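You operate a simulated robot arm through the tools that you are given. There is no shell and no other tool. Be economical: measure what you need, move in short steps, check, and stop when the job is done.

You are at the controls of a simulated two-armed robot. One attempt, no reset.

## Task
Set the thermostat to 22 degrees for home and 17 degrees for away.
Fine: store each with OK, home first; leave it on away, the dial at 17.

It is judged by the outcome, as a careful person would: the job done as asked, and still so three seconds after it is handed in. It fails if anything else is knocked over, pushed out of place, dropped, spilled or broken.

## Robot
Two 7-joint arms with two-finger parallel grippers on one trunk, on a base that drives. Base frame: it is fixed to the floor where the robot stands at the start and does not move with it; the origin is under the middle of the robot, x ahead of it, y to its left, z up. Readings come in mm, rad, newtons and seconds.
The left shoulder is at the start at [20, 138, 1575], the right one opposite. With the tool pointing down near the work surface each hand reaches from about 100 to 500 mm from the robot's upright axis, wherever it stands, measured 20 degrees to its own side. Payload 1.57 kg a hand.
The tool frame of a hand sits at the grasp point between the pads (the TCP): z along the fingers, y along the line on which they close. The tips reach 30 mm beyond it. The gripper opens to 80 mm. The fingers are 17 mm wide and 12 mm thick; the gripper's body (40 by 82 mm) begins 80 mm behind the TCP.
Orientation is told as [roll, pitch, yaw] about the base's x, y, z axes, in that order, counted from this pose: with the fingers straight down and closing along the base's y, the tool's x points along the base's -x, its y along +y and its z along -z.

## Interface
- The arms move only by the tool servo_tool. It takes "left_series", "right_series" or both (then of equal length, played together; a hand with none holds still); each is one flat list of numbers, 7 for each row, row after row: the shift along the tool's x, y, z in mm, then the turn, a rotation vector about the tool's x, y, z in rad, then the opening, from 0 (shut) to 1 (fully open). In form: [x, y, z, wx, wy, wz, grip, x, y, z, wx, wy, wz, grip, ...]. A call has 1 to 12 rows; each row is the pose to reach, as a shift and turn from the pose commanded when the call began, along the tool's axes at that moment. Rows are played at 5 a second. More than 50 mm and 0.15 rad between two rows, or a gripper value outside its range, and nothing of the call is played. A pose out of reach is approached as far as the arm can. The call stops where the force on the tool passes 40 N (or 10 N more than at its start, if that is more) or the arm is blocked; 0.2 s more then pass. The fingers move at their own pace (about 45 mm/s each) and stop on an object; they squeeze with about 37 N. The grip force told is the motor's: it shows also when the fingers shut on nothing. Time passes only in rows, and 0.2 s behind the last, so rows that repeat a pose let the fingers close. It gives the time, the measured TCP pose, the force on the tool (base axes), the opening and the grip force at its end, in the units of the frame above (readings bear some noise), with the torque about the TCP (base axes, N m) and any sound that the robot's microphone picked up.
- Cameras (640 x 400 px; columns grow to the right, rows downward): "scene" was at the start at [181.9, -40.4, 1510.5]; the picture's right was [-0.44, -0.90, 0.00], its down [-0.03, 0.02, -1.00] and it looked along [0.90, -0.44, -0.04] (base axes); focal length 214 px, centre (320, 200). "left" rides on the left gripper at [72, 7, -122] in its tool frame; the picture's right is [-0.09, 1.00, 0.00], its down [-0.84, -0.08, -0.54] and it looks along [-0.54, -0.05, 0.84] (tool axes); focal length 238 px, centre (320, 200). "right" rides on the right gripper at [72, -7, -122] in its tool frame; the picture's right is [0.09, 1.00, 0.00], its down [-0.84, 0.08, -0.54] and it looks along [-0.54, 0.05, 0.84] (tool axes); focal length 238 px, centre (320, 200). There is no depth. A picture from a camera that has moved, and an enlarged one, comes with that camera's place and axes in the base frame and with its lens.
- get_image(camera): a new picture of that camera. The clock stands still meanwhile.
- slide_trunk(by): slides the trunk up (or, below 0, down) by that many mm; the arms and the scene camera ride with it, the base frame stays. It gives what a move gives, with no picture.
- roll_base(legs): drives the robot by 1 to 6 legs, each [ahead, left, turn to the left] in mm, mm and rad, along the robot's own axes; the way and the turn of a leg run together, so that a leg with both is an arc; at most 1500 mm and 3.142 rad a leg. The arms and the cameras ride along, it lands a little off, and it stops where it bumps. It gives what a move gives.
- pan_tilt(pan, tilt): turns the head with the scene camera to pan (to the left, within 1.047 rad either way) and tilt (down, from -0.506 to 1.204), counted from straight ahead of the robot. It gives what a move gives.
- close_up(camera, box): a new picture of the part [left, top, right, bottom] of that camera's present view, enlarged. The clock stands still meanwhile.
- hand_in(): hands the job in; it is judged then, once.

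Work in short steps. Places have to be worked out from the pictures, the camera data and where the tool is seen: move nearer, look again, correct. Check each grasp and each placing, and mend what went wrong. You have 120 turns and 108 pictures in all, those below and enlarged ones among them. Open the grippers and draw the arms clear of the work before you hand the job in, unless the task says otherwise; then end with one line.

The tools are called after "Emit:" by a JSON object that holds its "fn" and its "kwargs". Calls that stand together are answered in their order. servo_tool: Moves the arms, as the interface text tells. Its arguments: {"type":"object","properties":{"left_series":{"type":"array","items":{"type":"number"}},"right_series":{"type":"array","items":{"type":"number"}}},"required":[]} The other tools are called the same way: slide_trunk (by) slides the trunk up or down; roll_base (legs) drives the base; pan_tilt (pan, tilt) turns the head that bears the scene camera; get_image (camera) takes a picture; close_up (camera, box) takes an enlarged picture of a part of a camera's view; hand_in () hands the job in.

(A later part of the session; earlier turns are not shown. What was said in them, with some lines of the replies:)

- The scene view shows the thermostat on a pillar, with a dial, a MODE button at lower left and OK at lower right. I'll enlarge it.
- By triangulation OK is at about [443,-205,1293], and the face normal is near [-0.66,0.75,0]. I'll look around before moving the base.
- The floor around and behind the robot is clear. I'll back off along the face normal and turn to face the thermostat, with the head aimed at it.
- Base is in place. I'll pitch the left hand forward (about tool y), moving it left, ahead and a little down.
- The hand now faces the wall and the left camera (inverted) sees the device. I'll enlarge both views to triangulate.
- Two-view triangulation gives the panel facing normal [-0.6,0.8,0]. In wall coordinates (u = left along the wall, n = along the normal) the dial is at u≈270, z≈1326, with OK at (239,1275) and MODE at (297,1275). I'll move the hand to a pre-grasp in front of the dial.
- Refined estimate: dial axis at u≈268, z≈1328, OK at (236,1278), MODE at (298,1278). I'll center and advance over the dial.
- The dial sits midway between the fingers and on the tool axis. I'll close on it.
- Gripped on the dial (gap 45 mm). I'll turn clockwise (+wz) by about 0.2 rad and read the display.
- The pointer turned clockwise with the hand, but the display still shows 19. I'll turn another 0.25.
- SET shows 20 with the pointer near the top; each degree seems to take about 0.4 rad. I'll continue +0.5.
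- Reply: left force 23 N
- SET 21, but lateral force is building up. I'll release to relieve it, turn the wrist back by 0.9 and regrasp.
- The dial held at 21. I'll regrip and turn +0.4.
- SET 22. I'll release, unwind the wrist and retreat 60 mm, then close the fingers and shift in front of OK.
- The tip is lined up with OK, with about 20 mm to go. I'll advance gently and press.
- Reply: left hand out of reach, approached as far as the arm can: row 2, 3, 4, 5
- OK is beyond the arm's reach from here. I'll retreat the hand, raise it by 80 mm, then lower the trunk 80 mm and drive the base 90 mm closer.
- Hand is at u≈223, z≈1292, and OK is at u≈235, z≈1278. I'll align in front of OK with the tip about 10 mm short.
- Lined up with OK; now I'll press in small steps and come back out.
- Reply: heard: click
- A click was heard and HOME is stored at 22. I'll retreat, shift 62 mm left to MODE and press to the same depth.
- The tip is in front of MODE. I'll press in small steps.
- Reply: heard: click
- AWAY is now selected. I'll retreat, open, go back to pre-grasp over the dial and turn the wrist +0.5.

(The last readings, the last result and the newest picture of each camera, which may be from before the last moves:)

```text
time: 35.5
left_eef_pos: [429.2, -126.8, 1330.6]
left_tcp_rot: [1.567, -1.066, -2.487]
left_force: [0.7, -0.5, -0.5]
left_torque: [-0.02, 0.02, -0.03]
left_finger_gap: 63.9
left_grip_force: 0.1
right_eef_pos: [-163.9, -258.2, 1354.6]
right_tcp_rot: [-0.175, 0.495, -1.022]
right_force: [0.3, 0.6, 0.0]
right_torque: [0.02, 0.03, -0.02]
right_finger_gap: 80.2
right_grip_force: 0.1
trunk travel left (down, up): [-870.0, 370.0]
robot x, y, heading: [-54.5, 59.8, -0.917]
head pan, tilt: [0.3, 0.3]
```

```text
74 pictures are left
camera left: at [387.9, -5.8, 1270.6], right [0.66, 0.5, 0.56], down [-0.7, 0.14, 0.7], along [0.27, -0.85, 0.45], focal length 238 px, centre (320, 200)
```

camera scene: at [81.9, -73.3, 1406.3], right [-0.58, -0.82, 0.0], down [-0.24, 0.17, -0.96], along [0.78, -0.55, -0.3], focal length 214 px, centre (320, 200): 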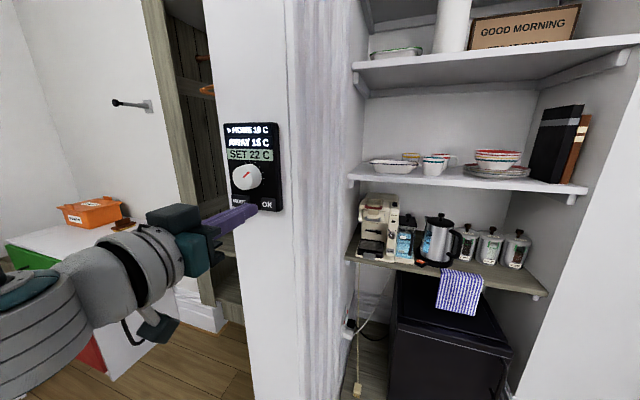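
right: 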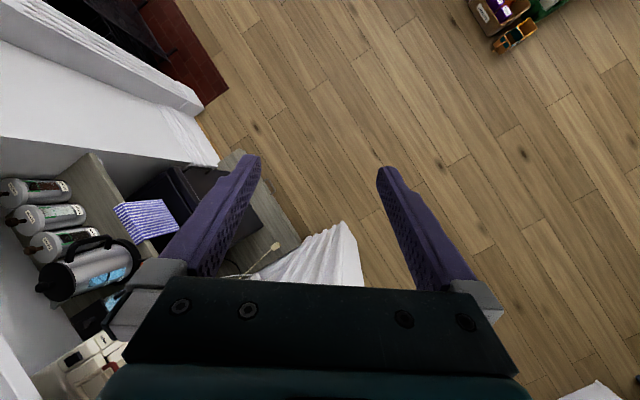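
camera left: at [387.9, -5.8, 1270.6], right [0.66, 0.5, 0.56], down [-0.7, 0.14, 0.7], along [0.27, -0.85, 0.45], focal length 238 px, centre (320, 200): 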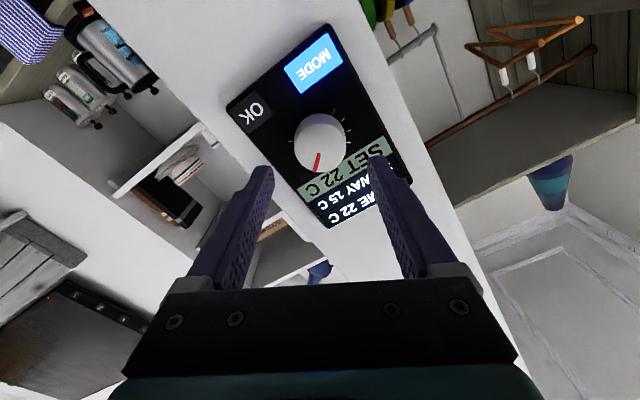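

Aligned with the dial. I'll advance 60 mm and grip.

Emit:
{"fn": "servo_tool", "kwargs": {"left_series": [0, 0, 25, 0, 0, 0, 0.8, 0, 0, 45, 0, 0, 0, 0.8, 0, 0, 58, 0, 0, 0, 0.8, 0, 0, 60, 0, 0, 0, 0.5, 0, 0, 60, 0, 0, 0, 0.3, 0, 0, 60, 0, 0, 0, 0.3, 0, 0, 60, 0, 0, 0, 0.3]}}

Emit:
{"fn": "get_image", "kwargs": {"camera": "left"}}

```text
time: 37.1
left_eef_pos: [465.7, -175.0, 1328.6]
left_tcp_rot: [1.567, -1.067, -2.487]
left_force: [3.5, 2.4, 0.1]
left_torque: [-0.18, -0.13, 0.14]
left_finger_gap: 45.4
left_grip_force: 39.3
right_eef_pos: [-164.8, -258.7, 1354.1]
right_tcp_rot: [-0.175, 0.493, -1.021]
right_force: [0.0, -0.3, -0.1]
right_torque: [-0.02, -0.02, 0.0]
right_finger_gap: 79.7
right_grip_force: 0.1
trunk travel left (down, up): [-870.0, 370.0]
robot x, y, heading: [-53.4, 62.8, -0.918]
head pan, tilt: [0.3, 0.3]
```

```text
73 pictures are left
camera left: at [424.5, -53.9, 1269.8], right [0.66, 0.5, 0.56], down [-0.7, 0.14, 0.7], along [0.27, -0.85, 0.45], focal length 238 px, centre (320, 200)
```

left: 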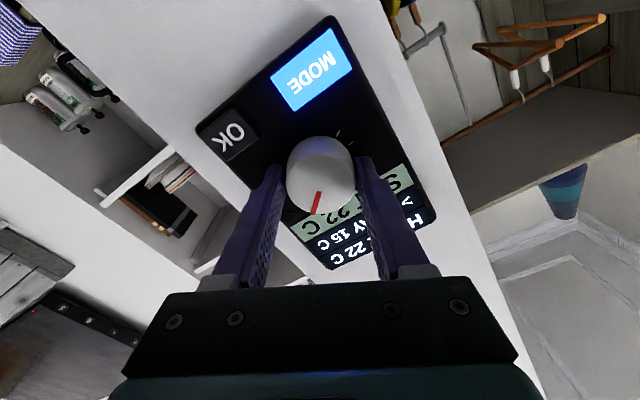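

Gripped. I'll turn counter-clockwise 1.0 rad.

Emit:
{"fn": "servo_tool", "kwargs": {"left_series": [0, 0, 0, 0, 0, -0.1, 0.3, 0, 0, 0, 0, 0, -0.2, 0.3, 0, 0, 0, 0, 0, -0.3, 0.3, 0, 0, 0, 0, 0, -0.4, 0.3, 0, 0, 0, 0, 0, -0.5, 0.3, 0, 0, 0, 0, 0, -0.6, 0.3, 0, 0, 0, 0, 0, -0.7, 0.3, 0, 0, 0, 0, 0, -0.8, 0.3, 0, 0, 0, 0, 0, -0.9, 0.3, 0, 0, 0, 0, 0, -1.0, 0.3, 0, 0, 0, 0, 0, -1.0, 0.3]}}

Emit:
{"fn": "close_up", "kwargs": {"camera": "scene", "box": [200, 110, 300, 220]}}

```text
time: 39.5
left_eef_pos: [466.6, -173.5, 1329.5]
left_tcp_rot: [-1.564, -1.073, 0.644]
left_force: [6.9, 0.1, -3.3]
left_torque: [0.39, 0.28, -0.2]
left_finger_gap: 45.3
left_grip_force: 45.5
right_eef_pos: [-163.8, -258.9, 1353.9]
right_tcp_rot: [-0.175, 0.492, -1.021]
right_force: [-1.0, -0.1, -0.6]
right_torque: [-0.02, -0.01, 0.01]
right_finger_gap: 79.8
right_grip_force: 0.0
trunk travel left (down, up): [-870.0, 370.0]
robot x, y, heading: [-54.1, 65.9, -0.919]
head pan, tilt: [0.3, 0.3]
```

```text
3.64 times, centred on (250, 165) of scene
camera zoom: at [82.2, -73.3, 1406.2], right [-0.58, -0.82, 0.0], down [-0.24, 0.17, -0.96], along [0.78, -0.55, -0.3], focal length 780 px, centre (574, 327)
```

zoom: 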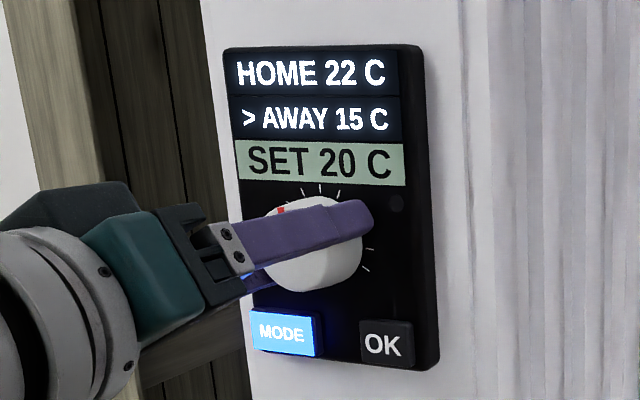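

SET 20; three more degrees are needed. I'll release and turn the wrist back +1.1.

Emit:
{"fn": "servo_tool", "kwargs": {"left_series": [0, 0, 0, 0, 0, 0, 0.6, 0, 0, 0, 0, 0, 0, 0.8, 0, 0, 0, 0, 0, 0.14, 0.8, 0, 0, 0, 0, 0, 0.28, 0.8, 0, 0, 0, 0, 0, 0.42, 0.8, 0, 0, 0, 0, 0, 0.56, 0.8, 0, 0, 0, 0, 0, 0.7, 0.8, 0, 0, 0, 0, 0, 0.84, 0.8, 0, 0, 0, 0, 0, 0.98, 0.8, 0, 0, 0, 0, 0, 1.1, 0.8, 0, 0, 0, 0, 0, 1.1, 0.8]}}

Emit:
{"fn": "close_up", "kwargs": {"camera": "scene", "box": [200, 110, 300, 220]}}

```text
time: 41.9
left_eef_pos: [467.0, -174.6, 1329.8]
left_tcp_rot: [1.568, -0.968, -2.49]
left_force: [-0.1, -0.4, 0.3]
left_torque: [0.0, -0.02, 0.01]
left_finger_gap: 64.0
left_grip_force: 0.1
right_eef_pos: [-165.6, -257.6, 1354.1]
right_tcp_rot: [-0.175, 0.493, -1.022]
right_force: [-0.2, 0.5, 0.0]
right_torque: [-0.01, -0.01, -0.02]
right_finger_gap: 79.8
right_grip_force: 0.2
trunk travel left (down, up): [-870.0, 370.0]
robot x, y, heading: [-56.3, 56.1, -0.922]
head pan, tilt: [0.3, 0.3]
```

```text
3.64 times, centred on (250, 165) of scene
camera zoom: at [82.0, -73.4, 1406.3], right [-0.58, -0.82, 0.0], down [-0.24, 0.17, -0.96], along [0.78, -0.55, -0.3], focal length 780 px, centre (574, 327)
```

zoom: 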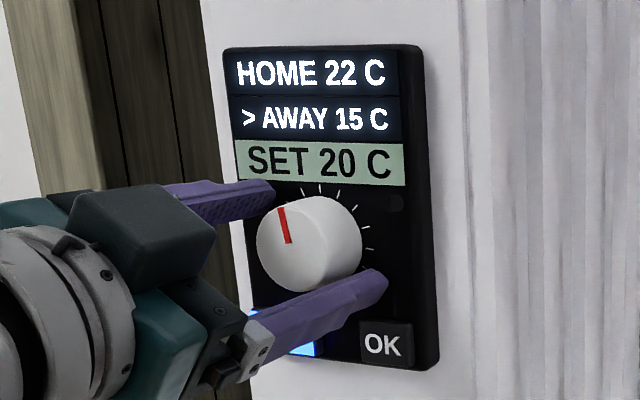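

Dial held at 20. I'll grip and turn −1.1.

Emit:
{"fn": "servo_tool", "kwargs": {"left_series": [0, 0, 0, 0, 0, 0, 0.4, 0, 0, 0, 0, 0, 0, 0.3, 0, 0, 0, 0, 0, 0, 0.3, 0, 0, 0, 0, 0, -0.13, 0.3, 0, 0, 0, 0, 0, -0.26, 0.3, 0, 0, 0, 0, 0, -0.39, 0.3, 0, 0, 0, 0, 0, -0.52, 0.3, 0, 0, 0, 0, 0, -0.65, 0.3, 0, 0, 0, 0, 0, -0.78, 0.3, 0, 0, 0, 0, 0, -0.92, 0.3, 0, 0, 0, 0, 0, -1.06, 0.3, 0, 0, 0, 0, 0, -1.06, 0.3]}}

Emit:
{"fn": "close_up", "kwargs": {"camera": "scene", "box": [200, 110, 300, 220]}}

```text
time: 44.5
left_eef_pos: [465.7, -174.0, 1327.9]
left_tcp_rot: [-1.566, -1.111, 0.647]
left_force: [0.1, 2.1, 0.6]
left_torque: [0.22, 0.14, -0.2]
left_finger_gap: 45.3
left_grip_force: 44.9
right_eef_pos: [-164.9, -257.3, 1354.3]
right_tcp_rot: [-0.175, 0.493, -1.022]
right_force: [-0.3, -0.9, -0.1]
right_torque: [0.02, -0.04, -0.01]
right_finger_gap: 80.1
right_grip_force: 0.1
trunk travel left (down, up): [-870.0, 370.0]
robot x, y, heading: [-54.8, 58.9, -0.917]
head pan, tilt: [0.3, 0.3]
```

```text
3.64 times, centred on (250, 165) of scene
camera zoom: at [82.0, -73.3, 1406.2], right [-0.58, -0.82, 0.0], down [-0.24, 0.17, -0.96], along [0.78, -0.55, -0.3], focal length 780 px, centre (574, 327)
```

zoom: 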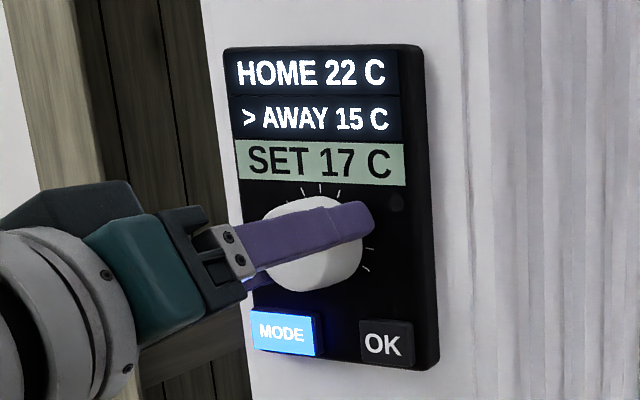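

SET 17. I'll release, retreat and check that it holds.

Emit:
{"fn": "servo_tool", "kwargs": {"left_series": [0, 0, 0, 0, 0, 0, 0.6, 0, 0, 0, 0, 0, 0, 0.8, 0, 0, 0, 0, 0, 0, 0.8, 0, 0, -20, 0, 0, 0, 0.8, 0, 0, -40, 0, 0, 0.12, 0.8, 0, 0, -60, 0, 0, 0.24, 0.5, 0, 0, -60, 0, 0, 0.36, 0.2, 0, 0, -60, 0, 0, 0.46, 0, 0, 0, -60, 0, 0, 0.46, 0, 0, 0, -60, 0, 0, 0.46, 0]}}

Emit:
{"fn": "get_image", "kwargs": {"camera": "left"}}

Emit:
{"fn": "close_up", "kwargs": {"camera": "scene", "box": [200, 110, 300, 220]}}

```text
time: 46.7
left_eef_pos: [430.0, -127.4, 1329.0]
left_tcp_rot: [0.988, -1.568, -1.909]
left_force: [-0.3, -0.3, 0.2]
left_torque: [0.08, -0.01, -0.02]
left_finger_gap: 0.0
left_grip_force: 21.2
right_eef_pos: [-164.8, -257.8, 1355.0]
right_tcp_rot: [-0.174, 0.491, -1.021]
right_force: [0.2, 0.7, 0.0]
right_torque: [-0.02, -0.03, -0.04]
right_finger_gap: 80.0
right_grip_force: 0.0
trunk travel left (down, up): [-870.0, 370.0]
robot x, y, heading: [-57.7, 60.2, -0.921]
head pan, tilt: [0.3, 0.3]
```

```text
69 pictures are left
camera left: at [361.5, -26.9, 1257.9], right [0.79, 0.6, 0.1], down [-0.39, 0.38, 0.84], along [0.47, -0.7, 0.54], focal length 238 px, centre (320, 200)
```

left: 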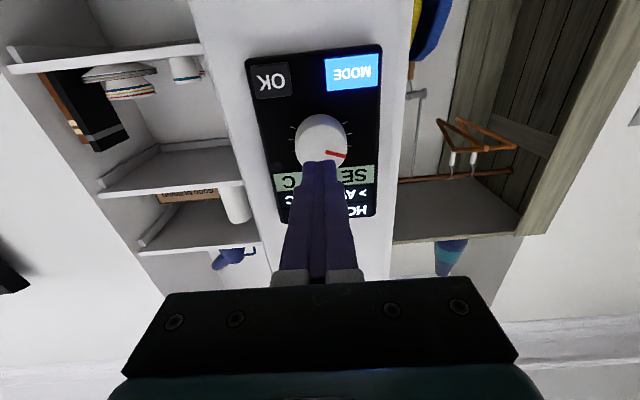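

```text
3.64 times, centred on (250, 165) of scene
camera zoom: at [82.0, -73.4, 1406.3], right [-0.58, -0.82, 0.0], down [-0.24, 0.17, -0.96], along [0.78, -0.55, -0.3], focal length 780 px, centre (574, 327)
```

zoom: 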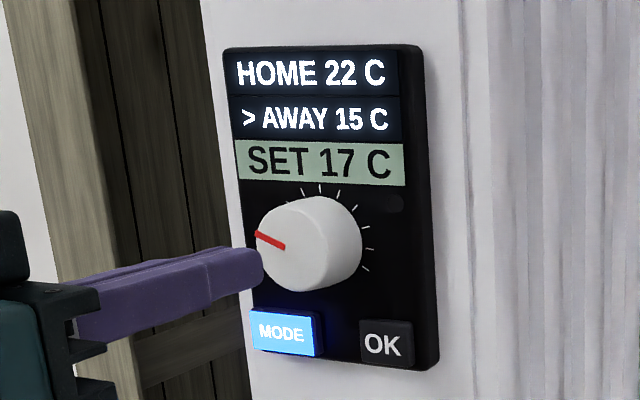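

Holds at 17. I'll go to OK and press it to the same depth as before.

Emit:
{"fn": "servo_tool", "kwargs": {"left_series": [25, -16, 0, 0, 0, 0, 0, 51, -32, 0, 0, 0, 0, 0, 51, -32, 25, 0, 0, 0, 0, 51, -32, 45, 0, 0, 0, 0, 51, -32, 51, 0, 0, 0, 0, 51, -32, 54, 0, 0, 0, 0, 51, -32, 56, 0, 0, 0, 0, 51, -32, 58, 0, 0, 0, 0]}}

Emit:
{"fn": "close_up", "kwargs": {"camera": "scene", "box": [200, 110, 300, 220]}}

```text
time: 48.5
left_eef_pos: [439.2, -193.5, 1279.0]
left_tcp_rot: [0.803, -1.567, -1.725]
left_force: [-0.9, 1.7, -0.8]
left_torque: [0.02, 0.02, -0.01]
left_finger_gap: 0.1
left_grip_force: 21.0
right_eef_pos: [-164.3, -258.1, 1353.7]
right_tcp_rot: [-0.175, 0.493, -1.022]
right_force: [-0.6, 0.2, 0.0]
right_torque: [0.02, 0.03, -0.02]
right_finger_gap: 80.4
right_grip_force: 0.1
trunk travel left (down, up): [-870.0, 370.0]
robot x, y, heading: [-55.6, 58.5, -0.916]
head pan, tilt: [0.3, 0.3]
heard: click
```

```text
3.64 times, centred on (250, 165) of scene
camera zoom: at [81.9, -73.2, 1406.3], right [-0.58, -0.82, 0.0], down [-0.24, 0.17, -0.96], along [0.78, -0.55, -0.3], focal length 780 px, centre (574, 327)
```

zoom: 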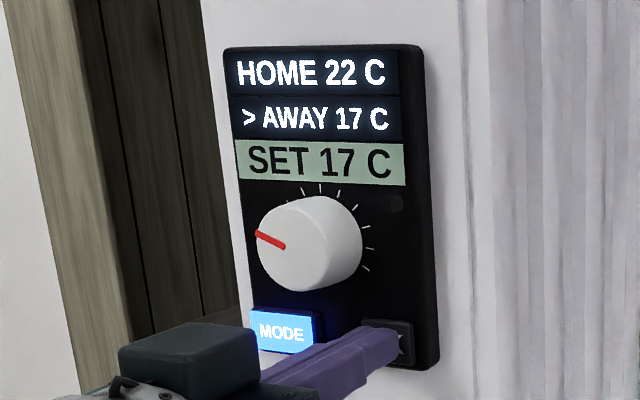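

AWAY is stored at 17. I'll draw back straight, then open the gripper away from the panel.

Emit:
{"fn": "servo_tool", "kwargs": {"left_series": [0, 0, -30, 0, 0, 0, 0, 0, 0, -70, 0, 0, 0, 0, 0, 0, -110, 0, 0, 0, 0, 0, 0, -140, 0, 0, 0, 0.5, 0, 0, -140, 0, 0, 0, 1, 0, 0, -140, 0, 0, 0, 1, 0, 0, -140, 0, 0, 0, 1]}}

Emit:
{"fn": "roll_base", "kwargs": {"legs": [[-120, 0, 0]]}}

Emit:
{"fn": "get_image", "kwargs": {"camera": "left"}}

Emit:
{"fn": "get_image", "kwargs": {"camera": "scene"}}

```text
time: 50.1
left_eef_pos: [355.1, -81.3, 1279.9]
left_tcp_rot: [0.79, -1.568, -1.714]
left_force: [0.0, -0.6, -0.1]
left_torque: [0.03, 0.05, 0.03]
left_finger_gap: 80.1
left_grip_force: 0.0
right_eef_pos: [-163.9, -257.6, 1354.7]
right_tcp_rot: [-0.176, 0.492, -1.022]
right_force: [0.1, -0.1, 0.0]
right_torque: [0.0, -0.02, 0.0]
right_finger_gap: 80.1
right_grip_force: 0.1
trunk travel left (down, up): [-870.0, 370.0]
robot x, y, heading: [-56.1, 60.0, -0.92]
head pan, tilt: [0.3, 0.3]
```

```text
time: 51.3
left_eef_pos: [283.4, 11.3, 1279.6]
left_tcp_rot: [0.947, -1.569, -1.869]
left_force: [0.1, 0.5, 0.4]
left_torque: [0.01, -0.01, 0.0]
left_finger_gap: 80.0
left_grip_force: 0.1
right_eef_pos: [-237.8, -163.7, 1355.7]
right_tcp_rot: [-0.175, 0.494, -1.022]
right_force: [0.2, 0.0, 0.1]
right_torque: [-0.02, 0.01, 0.01]
right_finger_gap: 80.0
right_grip_force: 0.1
trunk travel left (down, up): [-870.0, 370.0]
robot x, y, heading: [-125.7, 156.7, -0.919]
head pan, tilt: [0.3, 0.3]
```

```text
66 pictures are left
camera left: at [215.1, 112.5, 1207.3], right [0.79, 0.6, 0.09], down [-0.39, 0.38, 0.84], along [0.47, -0.7, 0.54], focal length 238 px, centre (320, 200)
```

left: 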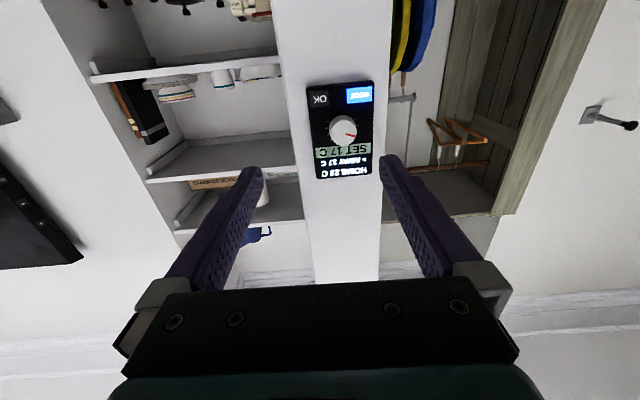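

```text
65 pictures are left
camera scene: at [9.9, 20.3, 1406.3], right [-0.58, -0.81, 0.0], down [-0.24, 0.17, -0.96], along [0.78, -0.55, -0.3], focal length 214 px, centre (320, 200)
```

scene: 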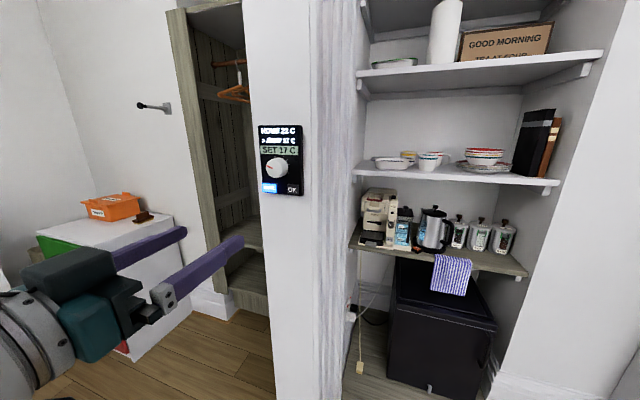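

I'll take one last enlarged look at the display before handing in.

Emit:
{"fn": "close_up", "kwargs": {"camera": "scene", "box": [240, 110, 330, 210]}}

```text
4.00 times, centred on (285, 160) of scene
camera zoom: at [9.9, 20.3, 1406.3], right [-0.58, -0.81, 0.0], down [-0.24, 0.17, -0.96], along [0.78, -0.55, -0.3], focal length 858 px, centre (460, 360)
```

zoom: 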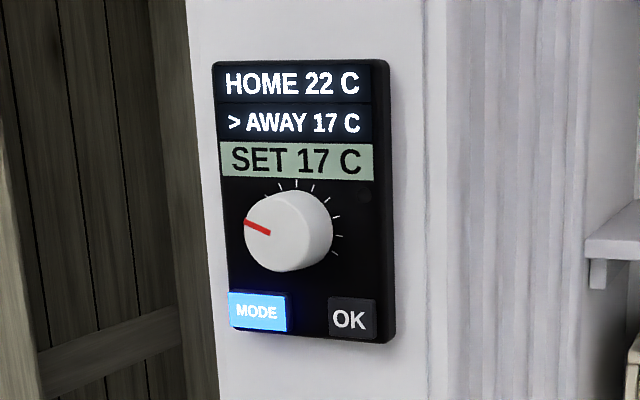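

The display reads HOME 22, > AWAY 17, SET 17, and the arms are clear. Handing in.

Emit:
{"fn": "hand_in", "kwargs": {}}

```text
The job is handed in.
```

The thermostat is set to 22 °C for home and 17 °C for away, each stored with OK (home first), and it is left on away with the dial at 17.
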